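You operate a simulated robot arm through the tools that you are given. There is no shell and no other tool.

Carry out the task below with a simulated robot arm. There is one attempt and no reset: what you move stays moved.

Task
Fit the bolt holder's large bolts: bronze in hole 57, steel in the other green hole; tighten both.
Fine: the holes are in the steel block; use the bench's green nut driver and put it back; leave the small bolts.

It is judged by the outcome, as a careful person would: the job done as asked, and still so three seconds after it is handed in. It fails if anything else is knocked over, pushed out of place, dropped, spilled or broken.

Robot
A 6-joint arm with a two-finger parallel gripper, fixed in place. Base frame: the origin is at the foot of the arm, x ahead of it, y to its left, z up; the work surface is at about z = 0.88. Units: m, rad, N and s.
With the tool pointing down near the work surface it reaches from about 0.36 to 0.86 m from the base axis. Its first joint turns from -2.007 to 2.007 rad. Payload 3.43 kg.
The TCP is the grasp point between the finger pads, 0.034 m short of the fingertips. In the tool frame z runs along the fingers and y along their closing line. The gripper opens to 0.128 m. The fingers are 0.024 m wide and 0.012 m thick; the gripper's body (0.048 by 0.13 m) begins 0.096 m behind the TCP.
Orientation is that of the tool frame in the base frame, as a unit quaternion [x, y, z, w]. With the fingers straight down and closing along the base's y, the tool's x points along the base's -x, its y along +y and its z along -z.

Tools
- The arm moves only by the tool step_arm. Its argument "series" is a list of rows, each an object of numbers (a shift or turn left out is 0, a gripper value left out holds the last): "tx", "ty", "tz": the shift along the tool's x, y, z in units of 20 mm (1.0 is 20 mm); "wx", "wy", "wz": the turn, a rotation vector about the tool's x, y, z in units of 8 degrees (1.0 is 8 degrees); "grip": the gripper command, from -1 (fully open) to 1 (shut), values between in proportion. In form: [{"tx": .., "ty": .., "tz": .., "wx": .., "wy": .., "wz": .., "grip": ..}, ...]. A call has 1 to 20 rows; each row shifts and turns the commanded pose from where the row before left it, along the tool's axes as they then stand. A call with a number of a shift or a turn outside -1 to 1 is refused whole. Each row takes 0.2 s and may step no farther than 0.05 m and 0.15 rad from the row before; otherwise, or with a gripper value out of range, the whole call is refused. A pose out of reach is approached as far as the arm can. The call stops where the force on the tool passes 40 N (or 10 N more than at its start, if that is more) or the arm is blocked; 0.2 s more then pass. The fingers move at their own pace (about 0.108 m/s each) and stop on an object; they squeeze with about 42 N. The grip force told is the motor's: it shows also when the fingers shut on nothing. Time passes only in rows, and 0.2 s behind the last, so rows that do not move let the fingers close. The reply holds the time, the measured pose of the TCP, the force on the tool along the base axes, the opening and the grip force, in the units named above and with some noise, with the torque about the TCP (base axes, N m) and any sound that the robot's microphone picked up, and new pictures: "pictures" is both (left out), scene, wrist or none.
- Cameras (640 x 400 px; columns grow to the right, rows downward): "scene" is fixed at [0.0487, -0.6485, 1.4741]; the picture's right is [0.68, -0.74, 0.00], its down [-0.25, -0.23, -0.94] and it looks along [0.69, 0.64, -0.34] (base axes); focal length 376 px, centre (320, 200). "wrist" rides on the gripper at [0.076, -0.011, -0.16] in the tool frame; the picture's right is [0.15, 0.99, 0.00], its down [-0.88, 0.13, -0.46] and it looks along [-0.45, 0.07, 0.89] (tool axes); focal length 234 px, centre (320, 200). There is no depth. A picture from a camera that has moved, and an enlarged one, comes with that camera's place and axes in the base frame and with its lens.
- slide_trunk(by): slides the trunk up (or, below 0, down) by that many m; the arm rides with it, the base frame stays. It gives what a move gives, with no picture.
- inspect(camera, box): a new picture of the part [left, top, right, bottom] of that camera's present view, enlarged. The clock stands still meanwhile.
- hand_in(): hands the job in; it is judged then, once.

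Nothing tells you positions but the pictures and the camera data. Unless the task says otherwise, let go and move clear before handing in.

The tools are called after "Call:" as a command line: name --argument value ..., lists and objects as JSON in quotes. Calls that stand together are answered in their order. step_arm: Moves the arm, as the interface text tells. Its arguments: {"type":"object","properties":{"series":{"type":"array"},"pictures":{"type":"string","enum":["both","scene","wrist","none"]}},"required":["series"]} The other tools are called the same way: slide_trunk (by) slides the trunk up or down; inspect (camera, box) takes an enlarged picture of a part of a camera's view; hand_in () hands the job in.

At the start:

```text
t: 0.0
position: [0.48, -0.0308, 1.2719]
ee_rot: [0.0, 1.0, 0.0, 0.0]
force: [-0.2, 0.3, 0.2]
wrist_torque: [-0.03, 0.01, -0.01]
gripper_width: 0.128
grasp_force: 0.0
trunk travel left (down, up): [-0.675, 0.115]
```

scene: 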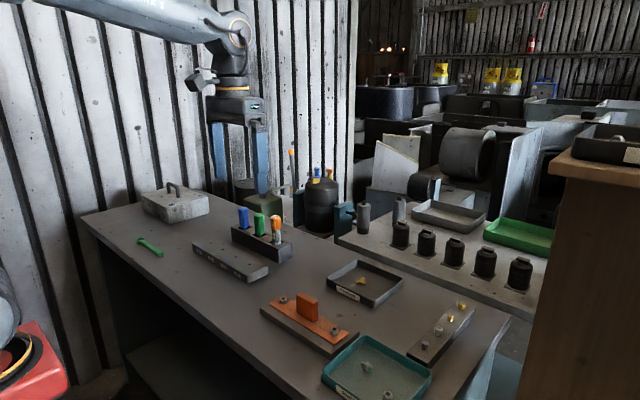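
wrist: 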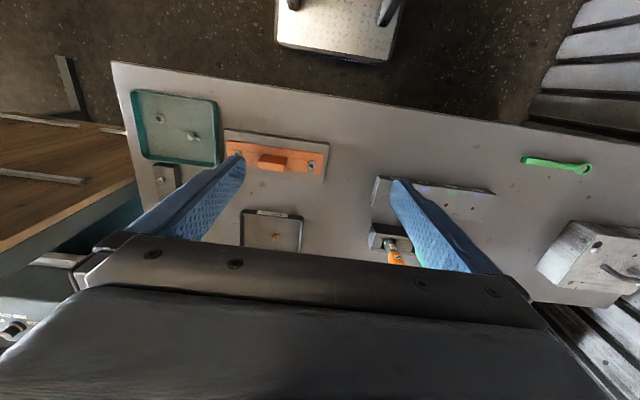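

I see a bench with a steel block, a rack with coloured drivers, trays, an orange fixture and a bolt holder strip. First I'll take enlarged pictures to find the holes, the bolts and the green nut driver.

Call:
inspect --camera "scene" --box '[180, 190, 310, 290]'

Call:
inspect --camera "scene" --box '[380, 280, 500, 380]'

Call:
inspect --camera "scene" --box '[250, 270, 450, 400]'

Call:
inspect --camera "wrist" --box '[340, 140, 540, 280]'

Call:
inspect --camera "wrist" --box '[110, 70, 350, 260]'

```text
4.00 times, centred on (245, 240) of scene
camera zoom: at [0.0487, -0.6485, 1.4741], right [0.68, -0.74, 0.0], down [-0.25, -0.23, -0.94], along [0.69, 0.64, -0.34], focal length 1504 px, centre (620, 40)
```

zoom: 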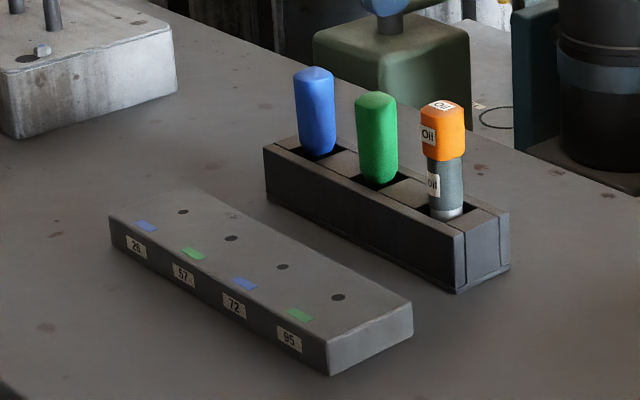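

```text
4.00 times, centred on (440, 330) of scene
camera zoom: at [0.0487, -0.6485, 1.4741], right [0.68, -0.74, 0.0], down [-0.25, -0.23, -0.94], along [0.69, 0.64, -0.34], focal length 1504 px, centre (-160, -320)
```

zoom: 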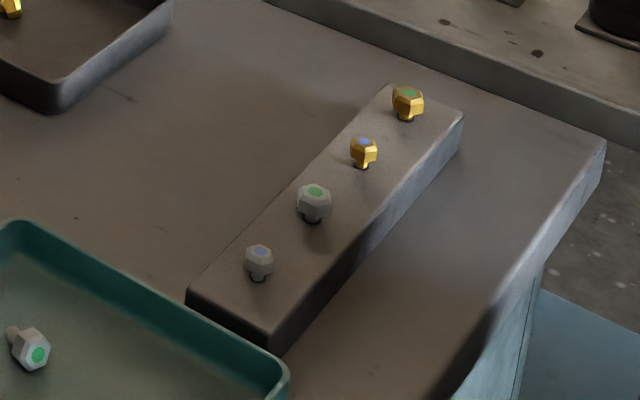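

```text
3.08 times, centred on (350, 335) of scene
camera zoom: at [0.0487, -0.6485, 1.4741], right [0.68, -0.74, 0.0], down [-0.25, -0.23, -0.94], along [0.69, 0.64, -0.34], focal length 1157 px, centre (228, -215)
```

zoom: 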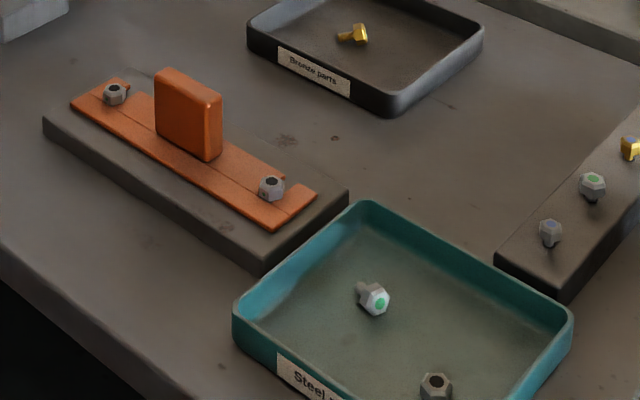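

```text
2.86 times, centred on (440, 210) of wrist
camera zoom: at [0.4045, -0.0415, 1.4299], right [-0.15, 0.99, 0.0], down [0.88, 0.13, 0.46], along [0.45, 0.07, -0.89], focal length 669 px, centre (-23, 171)
```

zoom: 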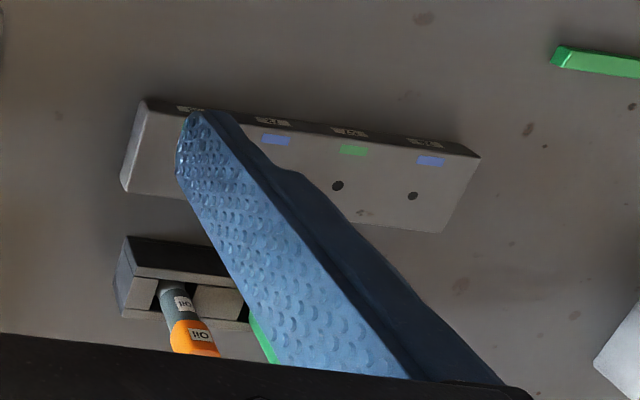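

```text
2.11 times, centred on (230, 165) of wrist
camera zoom: at [0.4045, -0.0415, 1.4299], right [-0.15, 0.99, 0.0], down [0.88, 0.13, 0.46], along [0.45, 0.07, -0.89], focal length 493 px, centre (510, 274)
```

zoom: 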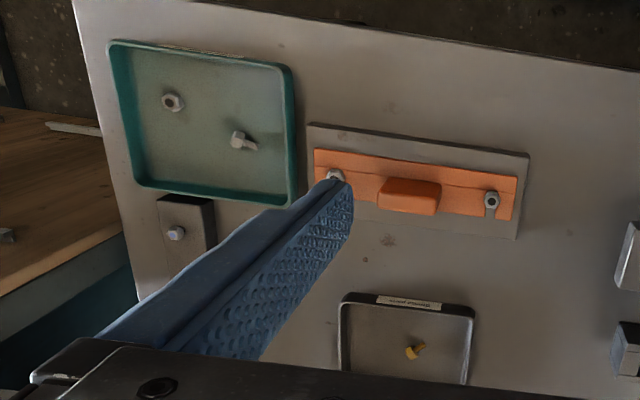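

I take the bolt holder's four bolts to lie along y ≈ -0.38 at x ≈ 0.67 to 0.85. The holes are near (0.64, 0.32). Before moving, I'll look at the wooden cabinet on the right and at the rest of the bench.

Call:
inspect --camera "scene" --box '[440, 100, 640, 400]'

Call:
inspect --camera "wrist" --box '[0, 60, 200, 280]'

Call:
inspect --camera "scene" --box '[185, 225, 285, 295]'

Call:
inspect --camera "scene" --box '[120, 170, 220, 270]'

```text
1.33 times, centred on (540, 250) of scene
camera zoom: at [0.0487, -0.6485, 1.4741], right [0.68, -0.74, 0.0], down [-0.25, -0.23, -0.94], along [0.69, 0.64, -0.34], focal length 501 px, centre (27, 133)
```

zoom: 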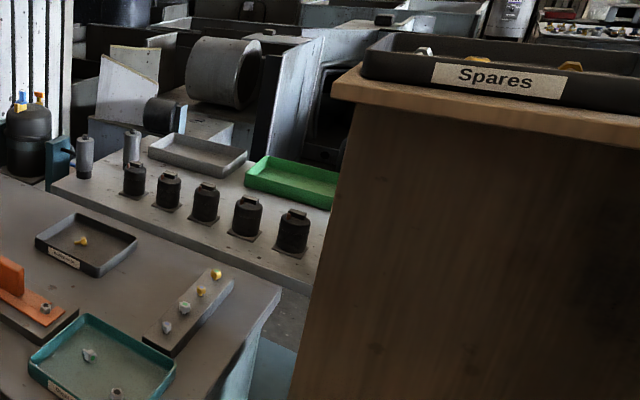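

```text
1.82 times, centred on (100, 170) of wrist
camera zoom: at [0.4045, -0.0415, 1.4299], right [-0.15, 0.99, 0.0], down [0.88, 0.13, 0.46], along [0.45, 0.07, -0.89], focal length 426 px, centre (720, 254)
```

zoom: 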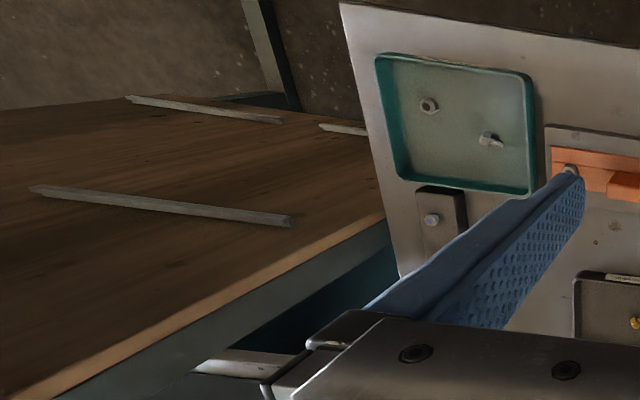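

```text
5.71 times, centred on (235, 260) of scene
camera zoom: at [0.0487, -0.6485, 1.4741], right [0.68, -0.74, 0.0], down [-0.25, -0.23, -0.94], along [0.69, 0.64, -0.34], focal length 2149 px, centre (806, -143)
```

zoom: 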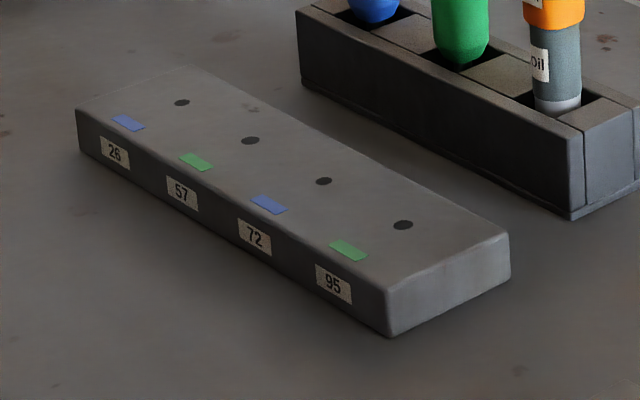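

```text
4.00 times, centred on (170, 220) of scene
camera zoom: at [0.0487, -0.6485, 1.4741], right [0.68, -0.74, 0.0], down [-0.25, -0.23, -0.94], along [0.69, 0.64, -0.34], focal length 1504 px, centre (920, 120)
```

zoom: 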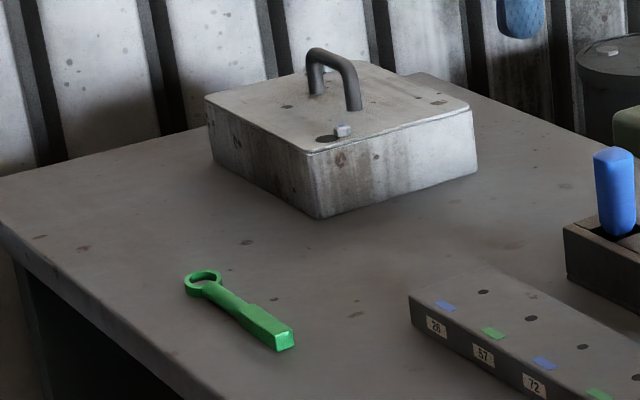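

The labels are clear: holes 57 and 95 have green tags, and the large green-topped bolts are the third steel and the far bronze. I'll move towards the holder at a safe height and check the reach and the surroundings.

Call:
step_arm --series '[{"tx": -0.7, "ty": -1}, {"tx": -0.7, "ty": -1}, {"tx": -0.7, "ty": -1}, {"tx": -0.7, "ty": -1}, {"tx": -0.7, "ty": -1}, {"tx": -0.7, "ty": -1}, {"tx": -0.7, "ty": -1}, {"tx": -0.7, "ty": -1}, {"tx": -0.7, "ty": -1}, {"tx": -0.7, "ty": -1}, {"tx": -0.7, "ty": -1}, {"tx": -0.7, "ty": -1}, {"tx": -0.7, "ty": -1}, {"tx": -0.7, "ty": -1}]'

```text
t: 3.0
position: [0.6756, -0.3103, 1.2709]
ee_rot: [0.0, 1.0, -0.001, 0.0]
force: [-0.5, 0.2, 0.2]
wrist_torque: [-0.02, 0.01, 0.0]
gripper_width: 0.1278
grasp_force: 0.0
trunk travel left (down, up): [-0.675, 0.115]
camera wrist: at [0.6012, -0.3216, 1.4298], right [-0.15, 0.99, 0.0], down [0.88, 0.13, 0.46], along [0.45, 0.07, -0.89], focal length 234 px, centre (320, 200)
```

scene: 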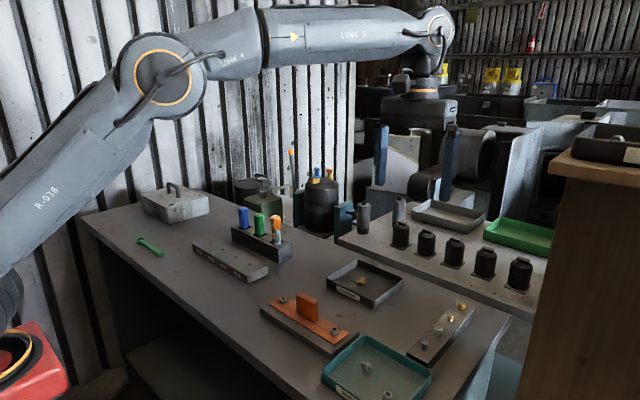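
wrist: 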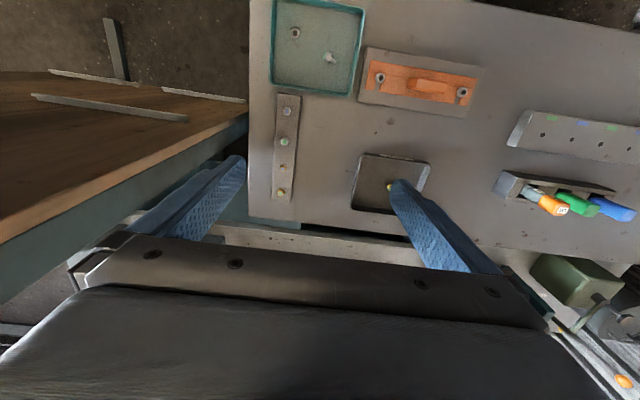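

The arm reaches fine here and nothing blocks it over the holder. I'm going lower over the bolt holder for a close look at the bolts.

Call:
step_arm --series '[{"tx": -0.45, "ty": -0.37, "tz": 0.9}, {"tx": -0.45, "ty": -0.37, "tz": 0.9}, {"tx": -0.45, "ty": -0.37, "tz": 0.9}, {"tx": -0.45, "ty": -0.37, "tz": 0.9}, {"tx": -0.45, "ty": -0.37, "tz": 0.9}, {"tx": -0.45, "ty": -0.37, "tz": 0.9}, {"tx": -0.45, "ty": -0.37, "tz": 0.9}, {"tx": -0.45, "ty": -0.37, "tz": 0.9}, {"tx": -0.45, "ty": -0.37, "tz": 0.9}]'

```text
t: 5.0
position: [0.756, -0.3766, 1.1075]
ee_rot: [0.001, 1.0, 0.001, 0.001]
force: [-0.7, 0.1, 0.9]
wrist_torque: [-0.01, -0.03, 0.01]
gripper_width: 0.1281
grasp_force: 0.2
trunk travel left (down, up): [-0.675, 0.115]
camera wrist: at [0.6811, -0.3879, 1.268], right [-0.15, 0.99, 0.0], down [0.88, 0.13, 0.46], along [0.45, 0.07, -0.89], focal length 234 px, centre (320, 200)
```

scene: 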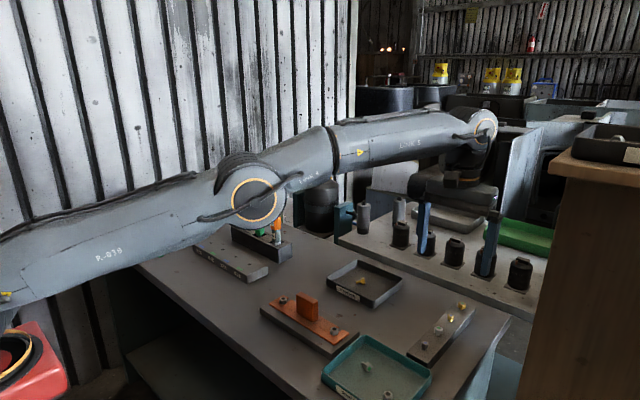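
wrist: 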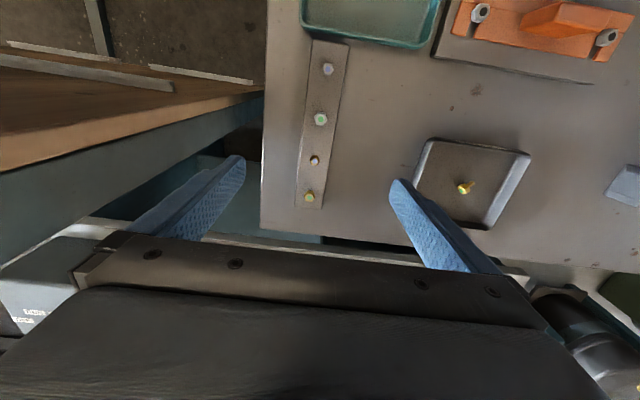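

I'm over the holder, with the far bronze bolt about 0.92 m from the base axis, so it will probably need a tilted tool. Zooming in to measure the bolts.

Call:
inspect --camera "wrist" --box '[270, 40, 370, 120]'

Call:
inspect --camera "wrist" --box '[270, 130, 370, 215]'

Call:
inspect --camera "scene" --box '[400, 295, 480, 365]'

```text
5.00 times, centred on (320, 80) of wrist
camera zoom: at [0.6811, -0.3879, 1.268], right [-0.15, 0.99, 0.0], down [0.88, 0.13, 0.46], along [0.45, 0.07, -0.89], focal length 1171 px, centre (320, 800)
```

zoom: 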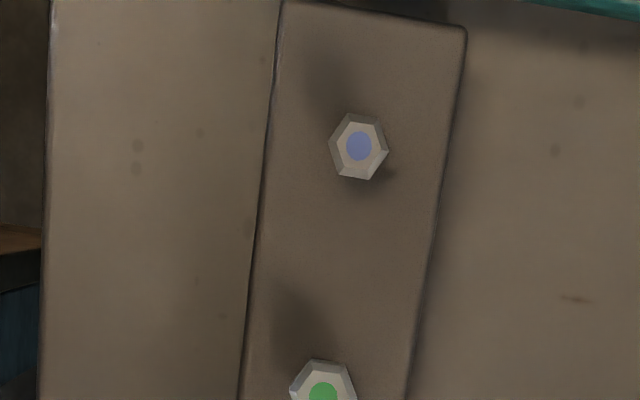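

```text
4.71 times, centred on (320, 172) of wrist
camera zoom: at [0.6811, -0.3879, 1.268], right [-0.15, 0.99, 0.0], down [0.88, 0.13, 0.46], along [0.45, 0.07, -0.89], focal length 1102 px, centre (320, 329)
```

zoom: 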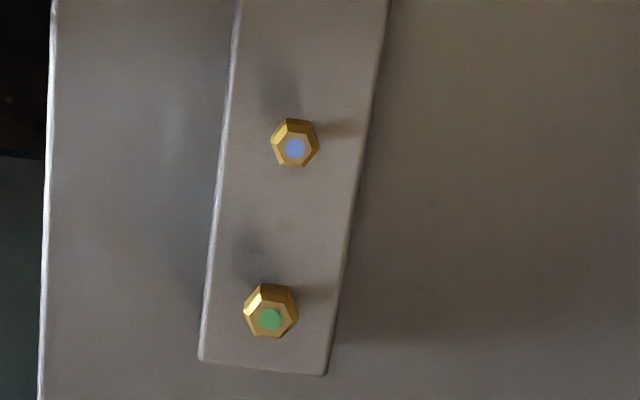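

```text
5.71 times, centred on (440, 330) of scene
camera zoom: at [0.0487, -0.6485, 1.4741], right [0.68, -0.74, 0.0], down [-0.25, -0.23, -0.94], along [0.69, 0.64, -0.34], focal length 2149 px, centre (-366, -543)
```

zoom: 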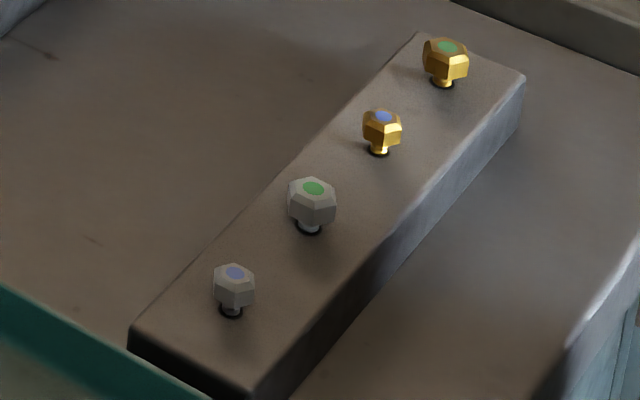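

The large bolts have heads about 17–19 mm wide on short shanks. I'm lowering for a close view of the steel one to find its exact place and how its hex is turned.

Call:
step_arm --series '[{"tx": 0.3, "tz": 1, "grip": -0.2}, {"tx": 0.3, "tz": 1}, {"tz": 1}, {"tz": 1}, {"tz": 1}, {}]' --pictures "wrist"

Call:
inspect --camera "wrist" --box '[250, 60, 390, 240]'

```text
t: 6.4
position: [0.744, -0.3772, 1.0091]
ee_rot: [0.0, 1.0, 0.0, 0.0]
force: [-0.3, 0.0, 0.1]
wrist_torque: [0.0, 0.0, -0.01]
gripper_width: 0.0768
grasp_force: 0.2
trunk travel left (down, up): [-0.675, 0.115]
camera wrist: at [0.6695, -0.388, 1.1683], right [-0.15, 0.99, 0.0], down [0.88, 0.13, 0.46], along [0.45, 0.07, -0.89], focal length 234 px, centre (320, 200)
```

wrist: 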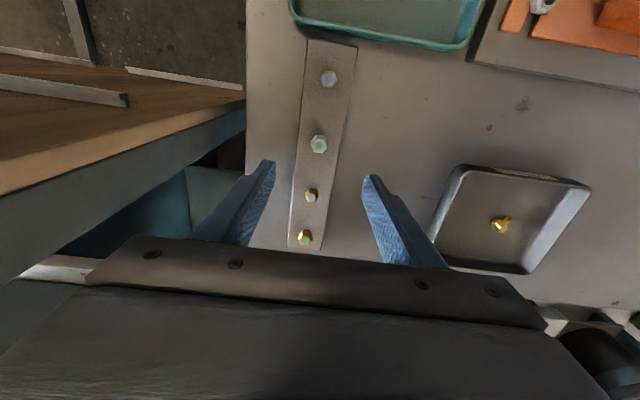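

```text
2.22 times, centred on (320, 150) of wrist
camera zoom: at [0.6695, -0.388, 1.1683], right [-0.15, 0.99, 0.0], down [0.88, 0.13, 0.46], along [0.45, 0.07, -0.89], focal length 520 px, centre (320, 311)
```

zoom: 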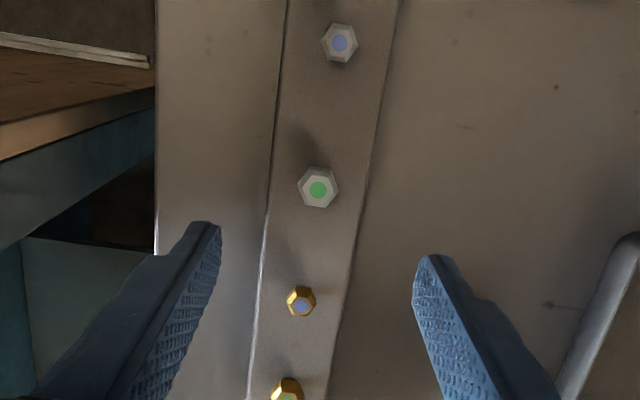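

The steel large bolt is at about (0.730, -0.379), and the wooden table beside the bench sits lower, so it isn't in the way. I'm zooming in on each hex's turn.

Call:
inspect --camera "wrist" --box '[304, 130, 336, 158]'

Call:
inspect --camera "wrist" --box '[290, 180, 330, 250]'

```text
14.29 times, centred on (320, 144) of wrist
camera zoom: at [0.6695, -0.388, 1.1683], right [-0.15, 0.99, 0.0], down [0.88, 0.13, 0.46], along [0.45, 0.07, -0.89], focal length 3345 px, centre (320, 1000)
```

zoom: 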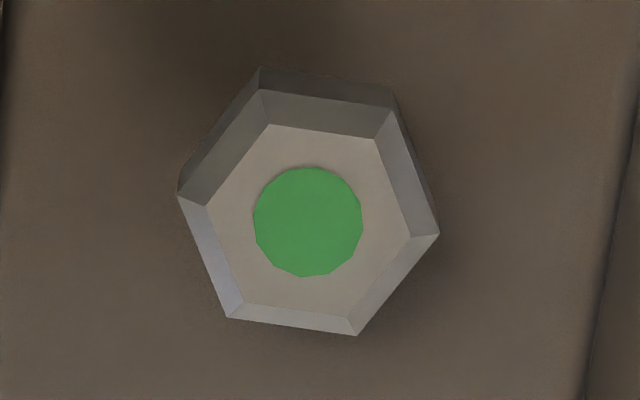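

```text
5.71 times, centred on (310, 215) of wrist
camera zoom: at [0.6695, -0.388, 1.1683], right [-0.15, 0.99, 0.0], down [0.88, 0.13, 0.46], along [0.45, 0.07, -0.89], focal length 1338 px, centre (377, 114)
```

zoom: 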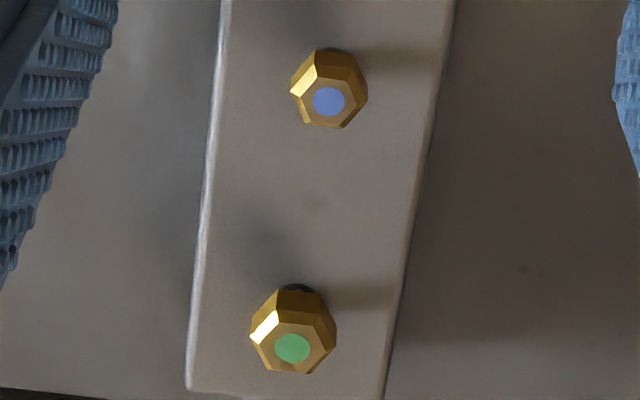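

The steel bolt's flats face along x, with corners along y, so I'll turn the gripper 30° to meet the flats. I'm also centring over the bolt at (0.7295, -0.379).

Call:
step_arm --series '[{"tx": 0.72, "ty": -0.09}, {"wz": 0.94}, {"wz": 0.94}, {"wz": 0.94}, {"wz": 0.93, "grip": 0.25}, {}]' --pictures "wrist"

Call:
inspect --camera "wrist" --box '[240, 100, 400, 240]'

```text
t: 7.8
position: [0.7296, -0.3782, 1.0098]
ee_rot: [0.26, 0.966, 0.0, 0.0]
force: [0.1, 0.0, 0.3]
wrist_torque: [0.01, -0.03, -0.01]
gripper_width: 0.0481
grasp_force: 0.1
trunk travel left (down, up): [-0.675, 0.115]
camera wrist: at [0.6599, -0.3508, 1.1685], right [0.37, 0.93, 0.0], down [0.83, -0.33, 0.46], along [0.42, -0.17, -0.89], focal length 234 px, centre (320, 200)
```

wrist: 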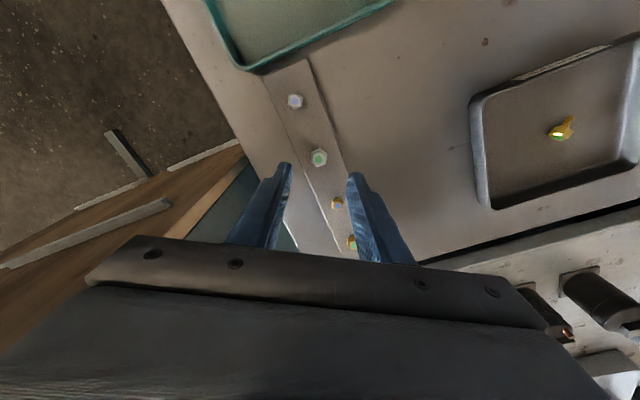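

```text
2.86 times, centred on (320, 170) of wrist
camera zoom: at [0.6599, -0.3508, 1.1685], right [0.37, 0.93, 0.0], down [0.83, -0.33, 0.46], along [0.42, -0.17, -0.89], focal length 669 px, centre (320, 286)
```

zoom: 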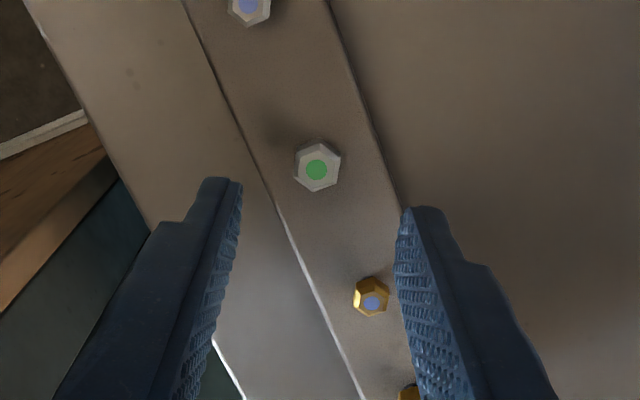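

The bolt sits on the tool axis to within about 1 mm, and its flats are parallel to the fingers. I'm going down so the fingertips straddle the head.

Call:
step_arm --series '[{"ty": -0.04, "tz": 0.8}, {"tz": 0.8}, {"tz": 0.7}, {"tz": 0.5}, {}]'

Call:
inspect --camera "wrist" --box '[260, 120, 380, 240]'

Call:
inspect --camera "scene" --box '[400, 280, 480, 365]'

```text
t: 9.0
position: [0.7293, -0.3796, 0.9525]
ee_rot: [0.26, 0.966, 0.0, -0.001]
force: [0.8, 1.0, 0.1]
wrist_torque: [0.03, -0.01, 0.01]
gripper_width: 0.048
grasp_force: 0.1
trunk travel left (down, up): [-0.675, 0.115]
camera wrist: at [0.6586, -0.3509, 1.1111], right [0.37, 0.93, 0.0], down [0.83, -0.33, 0.46], along [0.42, -0.17, -0.89], focal length 234 px, centre (320, 200)
```

scene: 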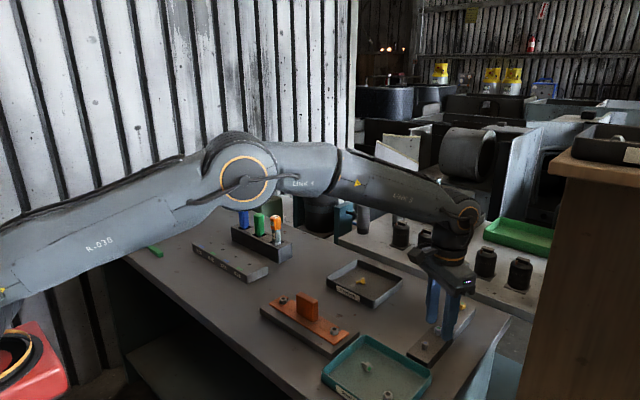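
wrist: 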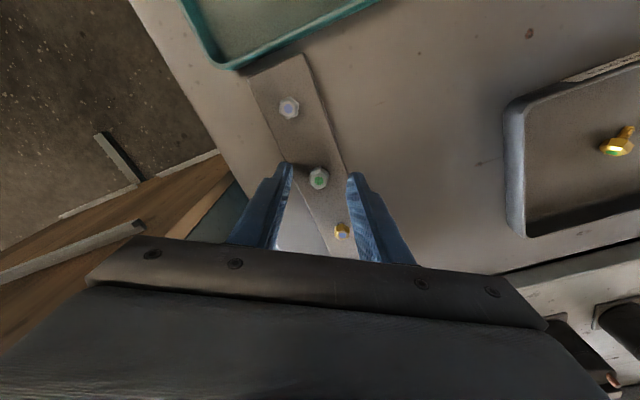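

```text
3.33 times, centred on (320, 180) of wrist
camera zoom: at [0.6586, -0.3509, 1.1111], right [0.37, 0.93, 0.0], down [0.83, -0.33, 0.46], along [0.42, -0.17, -0.89], focal length 781 px, centre (320, 267)
```

zoom: 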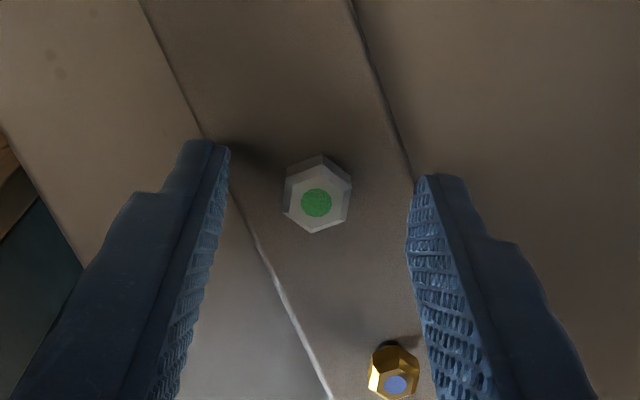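

```text
4.71 times, centred on (440, 322) of scene
camera zoom: at [0.0487, -0.6485, 1.4741], right [0.68, -0.74, 0.0], down [-0.25, -0.23, -0.94], along [0.69, 0.64, -0.34], focal length 1770 px, centre (-245, -376)
```

zoom: 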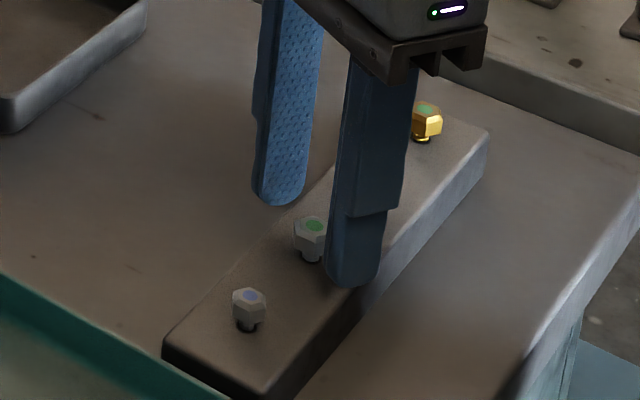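

The fingertips straddle the steel head with clearance to the strip. I'll lower 2.5 mm more and close.

Call:
step_arm --series '[{"tz": 0.13}, {"grip": 0.6}, {"grip": 1.0}, {}, {}]'

Call:
inspect --camera "scene" --box '[400, 280, 480, 365]'

Call:
inspect --camera "wrist" --box '[260, 120, 380, 240]'

```text
t: 10.2
position: [0.7295, -0.3802, 0.9501]
ee_rot: [0.259, 0.966, 0.0, 0.0]
force: [-3.0, -2.5, 0.4]
wrist_torque: [-0.11, 0.07, 0.0]
gripper_width: 0.0153
grasp_force: 42.3
trunk travel left (down, up): [-0.675, 0.115]
camera wrist: at [0.6584, -0.3517, 1.1085], right [0.37, 0.93, 0.0], down [0.83, -0.33, 0.46], along [0.42, -0.17, -0.89], focal length 234 px, centre (320, 200)
```

scene: 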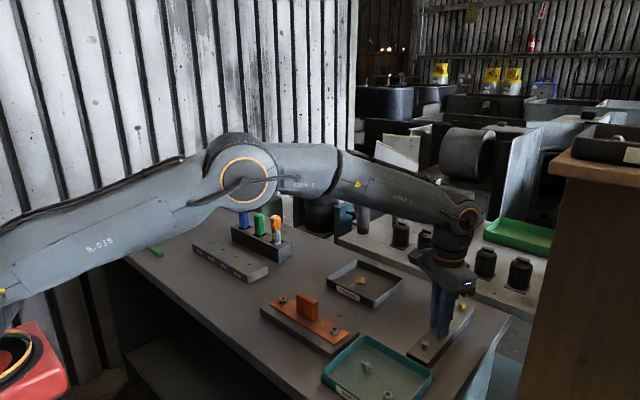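
wrist: 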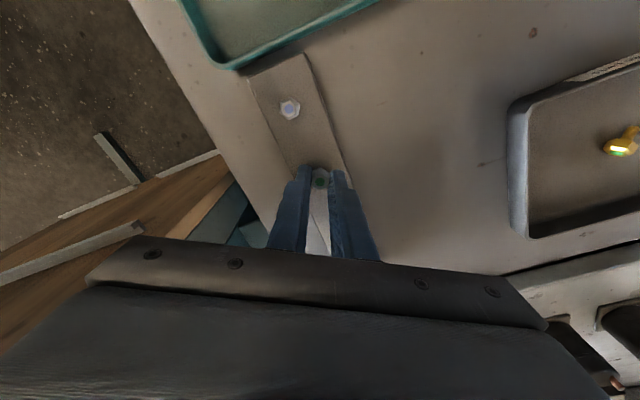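

```text
4.71 times, centred on (440, 322) of scene
camera zoom: at [0.0487, -0.6485, 1.4741], right [0.68, -0.74, 0.0], down [-0.25, -0.23, -0.94], along [0.69, 0.64, -0.34], focal length 1770 px, centre (-245, -376)
```

zoom: 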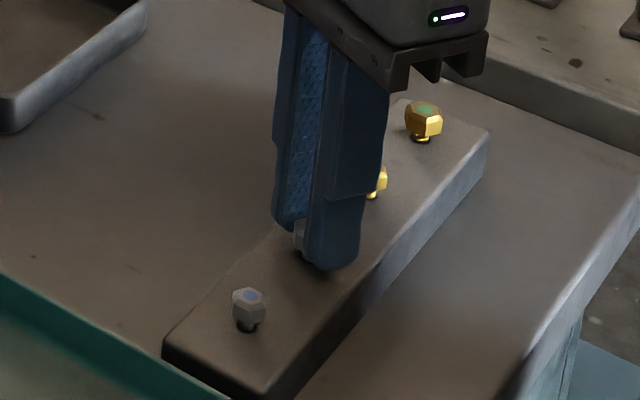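

```text
3.33 times, centred on (320, 180) of wrist
camera zoom: at [0.6584, -0.3517, 1.1085], right [0.37, 0.93, 0.0], down [0.83, -0.33, 0.46], along [0.42, -0.17, -0.89], focal length 781 px, centre (320, 267)
```

zoom: 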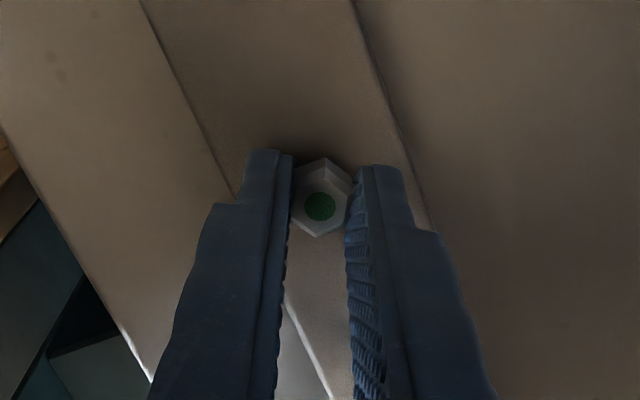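

The head is gripped at 15 mm between the flats. I'm lifting it straight up out of the holder.

Call:
step_arm --series '[{"tz": -0.5}, {"tz": -0.7}, {"tz": -0.8}, {"tz": -1}, {"tz": -1}, {"tz": -1}, {}]'

Call:
inspect --camera "scene" --box '[400, 220, 500, 345]'

Call:
inspect --camera "wrist" --box '[260, 120, 380, 240]'

```text
t: 11.8
position: [0.7302, -0.3771, 1.05]
ee_rot: [0.259, 0.966, 0.0, 0.0]
force: [0.4, 0.3, -0.1]
wrist_torque: [0.0, 0.01, 0.01]
gripper_width: 0.0152
grasp_force: 42.5
trunk travel left (down, up): [-0.675, 0.115]
camera wrist: at [0.6596, -0.3503, 1.2094], right [0.37, 0.93, 0.0], down [0.83, -0.33, 0.46], along [0.42, -0.17, -0.89], focal length 234 px, centre (320, 200)
```

scene: 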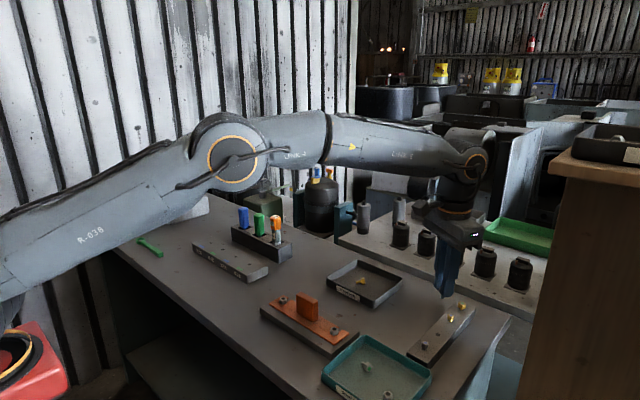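
wrist: 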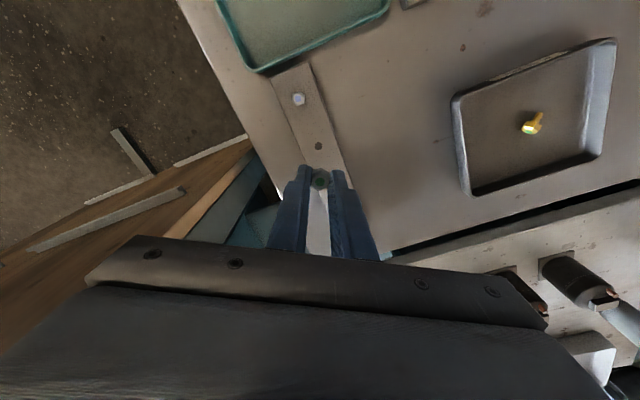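

```text
3.20 times, centred on (450, 282) of scene
camera zoom: at [0.0487, -0.6485, 1.4741], right [0.68, -0.74, 0.0], down [-0.25, -0.23, -0.94], along [0.69, 0.64, -0.34], focal length 1203 px, centre (-96, -64)
```

zoom: 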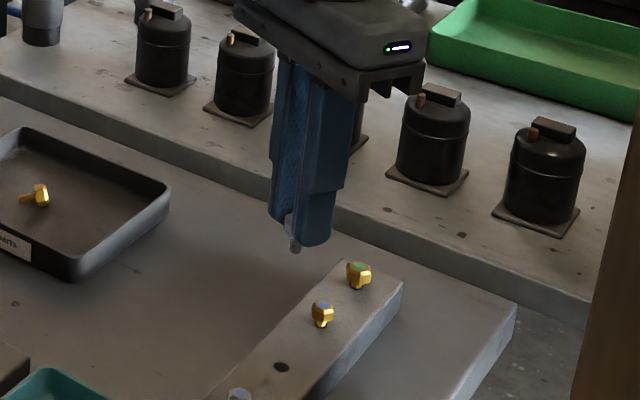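

```text
3.33 times, centred on (320, 180) of wrist
camera zoom: at [0.6596, -0.3503, 1.2094], right [0.37, 0.93, 0.0], down [0.83, -0.33, 0.46], along [0.42, -0.17, -0.89], focal length 781 px, centre (320, 267)
```

zoom: 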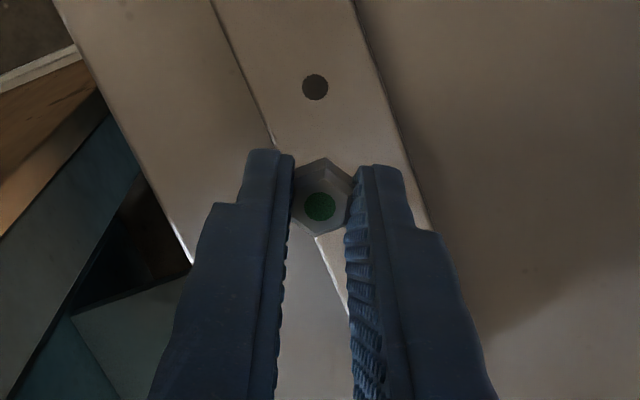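

The steel bolt came out cleanly, with a short shank just below the fingertips. I'm raising it, turning the gripper back square and carrying it across towards hole 95.

Call:
step_arm --series '[{"tz": -0.9, "wz": -0.94}, {"tz": -0.9, "wz": -0.94}, {"tz": -0.9, "wz": -0.94}, {"tz": -0.9, "wz": -0.93}, {"ty": 1, "tx": 0.17}, {"ty": 1, "tx": 0.17}, {"ty": 1, "tx": 0.17}, {"ty": 1, "tx": 0.17}, {"ty": 1, "tx": 0.17}, {"ty": 1, "tx": 0.17}, {"ty": 1, "tx": 0.17}, {"ty": 1, "tx": 0.17}, {"ty": 1, "tx": 0.17}, {"ty": 1, "tx": 0.17}, {"ty": 1, "tx": 0.17}, {"ty": 1, "tx": 0.17}, {"ty": 1, "tx": 0.17}, {"ty": 1, "tx": 0.17}, {"ty": 1, "tx": 0.17}, {"ty": 1, "tx": 0.17}]' --pictures "none"

Call:
step_arm --series '[{"ty": 1, "tx": 0.17}, {"ty": 1, "tx": 0.17}, {"ty": 1, "tx": 0.17}, {"ty": 1, "tx": 0.17}, {"ty": 1, "tx": 0.17}, {"ty": 1, "tx": 0.17}, {"ty": 1, "tx": 0.17}, {"ty": 1, "tx": 0.17}, {"ty": 1, "tx": 0.17}, {"ty": 1, "tx": 0.17}, {}]'

```text
t: 16.0
position: [0.6739, -0.0577, 1.1223]
ee_rot: [-0.001, 1.0, 0.0, 0.0]
force: [-0.5, -0.1, -0.6]
wrist_torque: [0.01, -0.01, 0.0]
gripper_width: 0.0152
grasp_force: 42.1
trunk travel left (down, up): [-0.675, 0.115]
```

```text
t: 18.4
position: [0.6415, 0.1414, 1.1234]
ee_rot: [0.0, 1.0, 0.0, 0.0]
force: [0.3, -0.8, 0.0]
wrist_torque: [0.0, -0.03, -0.02]
gripper_width: 0.0156
grasp_force: 41.8
trunk travel left (down, up): [-0.675, 0.115]
camera wrist: at [0.566, 0.1301, 1.2819], right [-0.15, 0.99, 0.0], down [0.88, 0.13, 0.46], along [0.45, 0.07, -0.89], focal length 234 px, centre (320, 200)
```

scene: 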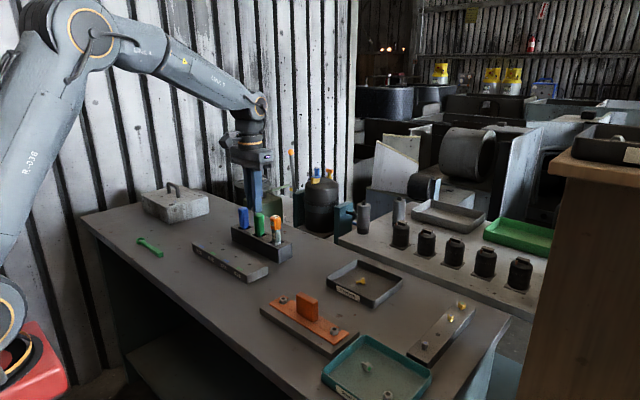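
wrist: 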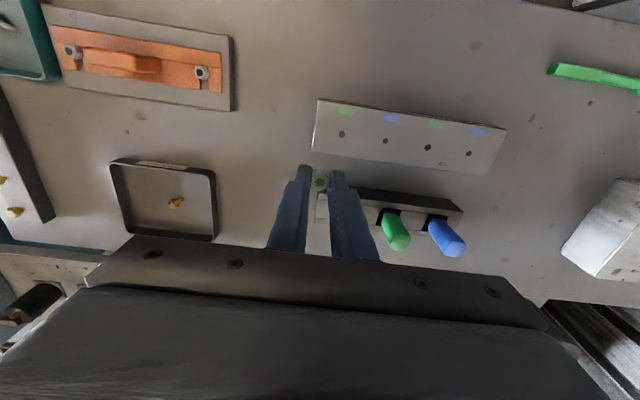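

The steel block with its four holes is right ahead, hole 95 nearest. Zooming in to fix the hole positions.

Call:
inspect --camera "wrist" --box '[300, 90, 420, 165]'

Call:
inspect --camera "wrist" --box '[400, 100, 520, 270]'

Call:
inspect --camera "wrist" --box '[290, 160, 350, 200]'

Call:
inspect --camera "scene" --box '[220, 110, 300, 280]'

```text
5.33 times, centred on (360, 128) of wrist
camera zoom: at [0.566, 0.1301, 1.2819], right [-0.15, 0.99, 0.0], down [0.88, 0.13, 0.46], along [0.45, 0.07, -0.89], focal length 1249 px, centre (107, 587)
```

zoom: 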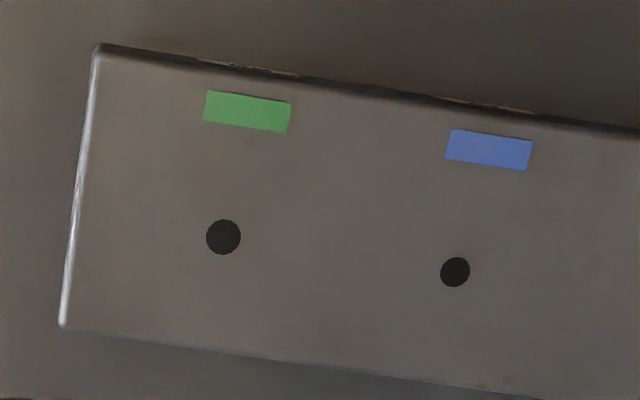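

```text
2.35 times, centred on (460, 185) of wrist
camera zoom: at [0.566, 0.1301, 1.2819], right [-0.15, 0.99, 0.0], down [0.88, 0.13, 0.46], along [0.45, 0.07, -0.89], focal length 551 px, centre (-9, 235)
```

zoom: 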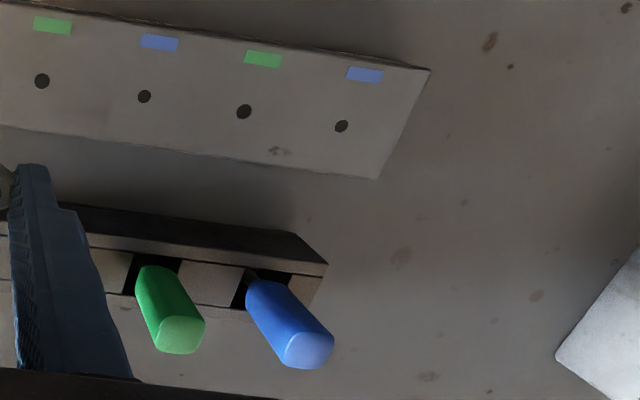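

```text
10.00 times, centred on (320, 180) of wrist
camera zoom: at [0.566, 0.1301, 1.2819], right [-0.15, 0.99, 0.0], down [0.88, 0.13, 0.46], along [0.45, 0.07, -0.89], focal length 2342 px, centre (320, 400)
```

zoom: 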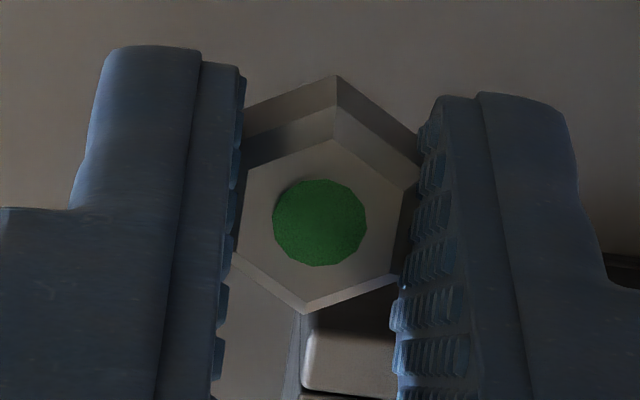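

```text
2.35 times, centred on (260, 195) of scene
camera zoom: at [0.0487, -0.6485, 1.4741], right [0.68, -0.74, 0.0], down [-0.25, -0.23, -0.94], along [0.69, 0.64, -0.34], focal length 885 px, centre (461, 212)
```

zoom: 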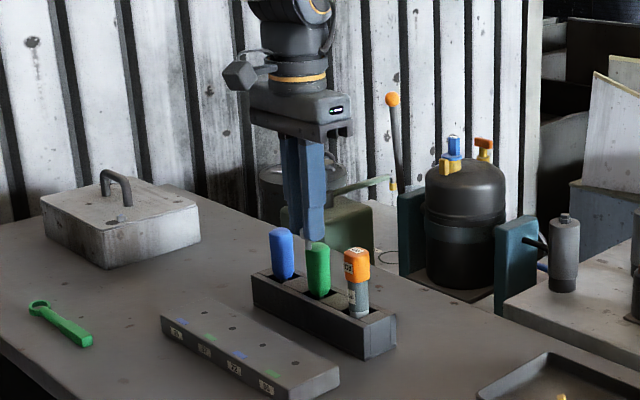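

Hole 95 comes out at about (0.635, 0.176), with the block top at z ≈ 0.912. I'll centre over it and go part-way down before judging the alignment.

Call:
step_arm --series '[{"tx": 0.33, "ty": 0.87}, {"ty": 0.87}, {"tz": 1}, {"tz": 1}, {"tz": 1}, {"tz": 1}, {"tz": 1}, {"tz": 1}, {}]'

Call:
inspect --camera "wrist" --box '[280, 130, 360, 200]'

Call:
inspect --camera "scene" --box '[225, 210, 285, 290]'

```text
t: 20.4
position: [0.6351, 0.1758, 1.0018]
ee_rot: [0.0, 1.0, 0.0, 0.001]
force: [-0.4, -0.2, -1.2]
wrist_torque: [0.01, -0.05, 0.0]
gripper_width: 0.0151
grasp_force: 42.2
trunk travel left (down, up): [-0.675, 0.115]
camera wrist: at [0.5597, 0.1642, 1.1611], right [-0.15, 0.99, 0.0], down [0.88, 0.13, 0.46], along [0.45, 0.07, -0.89], focal length 234 px, centre (320, 200)
```

scene: 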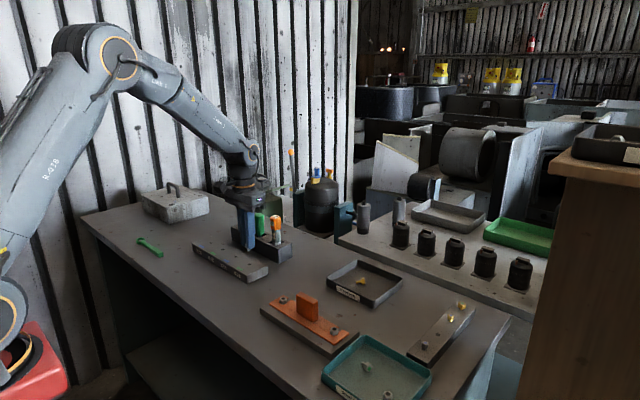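
wrist: 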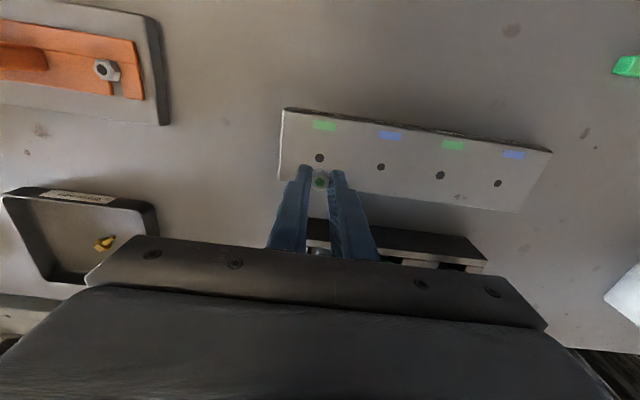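

```text
5.71 times, centred on (320, 165) of wrist
camera zoom: at [0.5597, 0.1642, 1.1611], right [-0.15, 0.99, 0.0], down [0.88, 0.13, 0.46], along [0.45, 0.07, -0.89], focal length 1338 px, centre (320, 400)
```

zoom: 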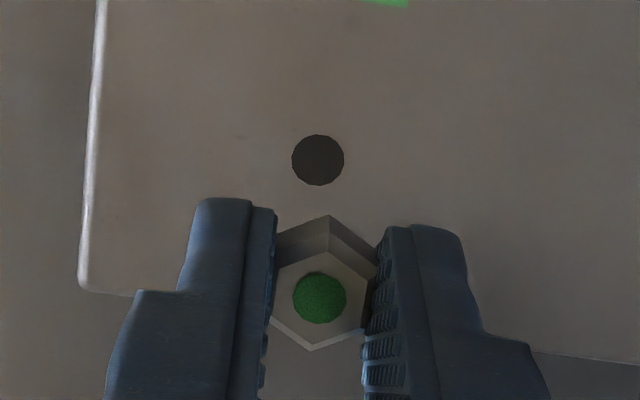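

```text
5.00 times, centred on (255, 250) of scene
camera zoom: at [0.0487, -0.6485, 1.4741], right [0.68, -0.74, 0.0], down [-0.25, -0.23, -0.94], along [0.69, 0.64, -0.34], focal length 1880 px, centre (645, -50)
```

zoom: 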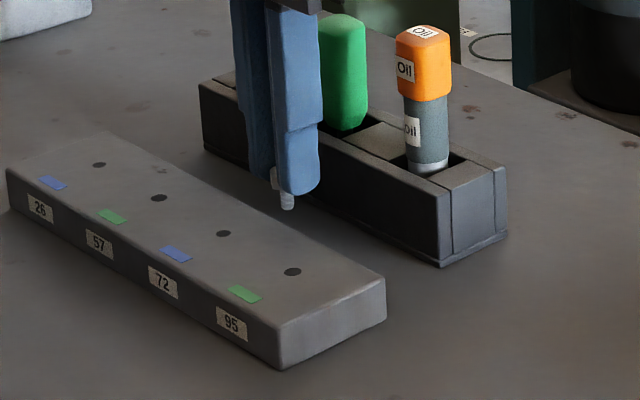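

Both cameras agree that the bolt is right over hole 95. I'll lower it gently and watch the force.

Call:
step_arm --series '[{"tz": 0.8}, {"tz": 0.7}, {"tz": 0.3}, {}]' --pictures "none"

Call:
inspect --camera "scene" --box '[235, 235, 285, 285]'

Call:
inspect --camera "wrist" --box '[280, 130, 360, 200]'

```text
t: 21.4
position: [0.6344, 0.1751, 0.9667]
ee_rot: [-0.001, 1.0, 0.0, 0.001]
force: [-0.7, 0.0, -0.6]
wrist_torque: [0.03, -0.03, 0.0]
gripper_width: 0.0154
grasp_force: 42.3
trunk travel left (down, up): [-0.675, 0.115]
```

```text
8.00 times, centred on (260, 260) of scene
camera zoom: at [0.0487, -0.6485, 1.4741], right [0.68, -0.74, 0.0], down [-0.25, -0.23, -0.94], along [0.69, 0.64, -0.34], focal length 3008 px, centre (800, -280)
```

zoom: 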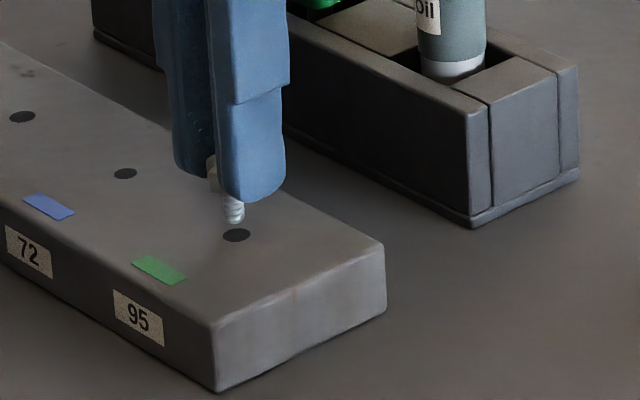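

```text
5.71 times, centred on (320, 165) of wrist
camera zoom: at [0.5593, 0.1639, 1.125], right [-0.15, 0.99, 0.0], down [0.88, 0.13, 0.46], along [0.45, 0.07, -0.89], focal length 1338 px, centre (320, 400)
```

zoom: 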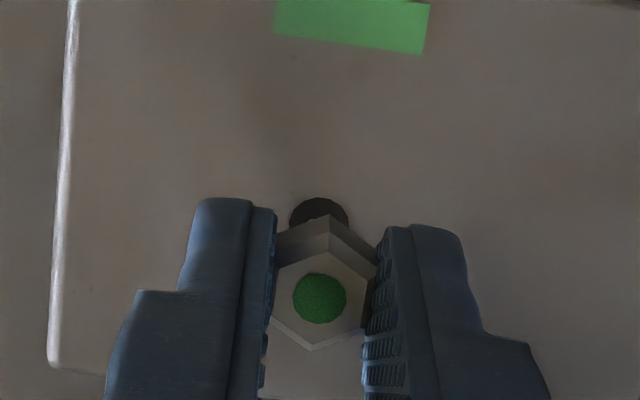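

The tip hangs about 5 mm above the hole and lines up. I'm continuing down in small steps.

Call:
step_arm --series '[{"tz": 0.2}, {"tz": 0.2}, {}]' --pictures "none"

Call:
inspect --camera "scene" --box '[235, 235, 285, 285]'

```text
t: 22.2
position: [0.634, 0.1737, 0.9571]
ee_rot: [-0.001, 1.0, 0.001, -0.001]
force: [0.4, 0.2, 0.0]
wrist_torque: [-0.02, 0.02, -0.01]
gripper_width: 0.0154
grasp_force: 41.7
trunk travel left (down, up): [-0.675, 0.115]
```

```text
8.00 times, centred on (260, 260) of scene
camera zoom: at [0.0487, -0.6485, 1.4741], right [0.68, -0.74, 0.0], down [-0.25, -0.23, -0.94], along [0.69, 0.64, -0.34], focal length 3008 px, centre (800, -280)
```

zoom: 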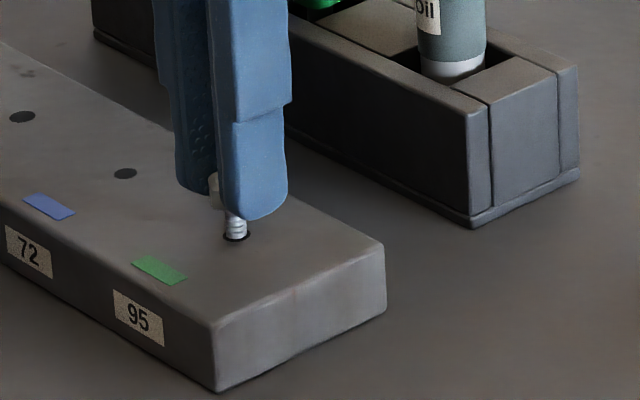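

The shank has entered the hole with no force. I'm going further down in small steps until it seats.

Call:
step_arm --series '[{"tz": 0.15}, {"tz": 0.15}, {}]' --pictures "none"

Call:
inspect --camera "scene" --box '[235, 235, 285, 285]'

Call:
inspect --camera "wrist" --box '[280, 130, 360, 200]'

```text
t: 23.0
position: [0.634, 0.1747, 0.9527]
ee_rot: [-0.001, 1.0, 0.0, 0.0]
force: [-7.3, -1.1, 5.8]
wrist_torque: [-0.06, 0.25, -0.02]
gripper_width: 0.0155
grasp_force: 41.7
trunk travel left (down, up): [-0.675, 0.115]
```

```text
8.00 times, centred on (260, 260) of scene
camera zoom: at [0.0487, -0.6485, 1.4741], right [0.68, -0.74, 0.0], down [-0.25, -0.23, -0.94], along [0.69, 0.64, -0.34], focal length 3008 px, centre (800, -280)
```

zoom: 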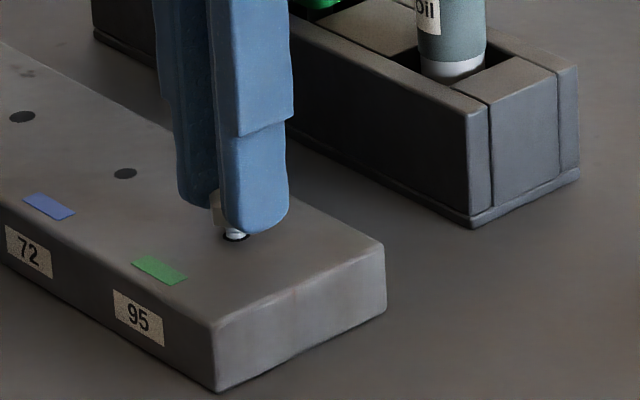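

```text
5.71 times, centred on (320, 165) of wrist
camera zoom: at [0.5599, 0.1638, 1.1117], right [-0.15, 0.99, 0.0], down [0.88, 0.13, 0.46], along [0.45, 0.07, -0.89], focal length 1338 px, centre (320, 400)
```

zoom: 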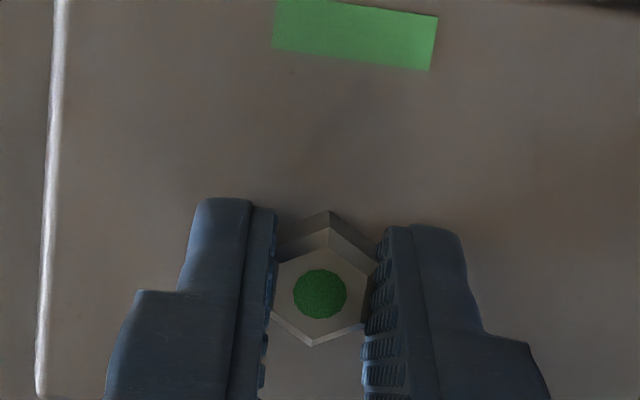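

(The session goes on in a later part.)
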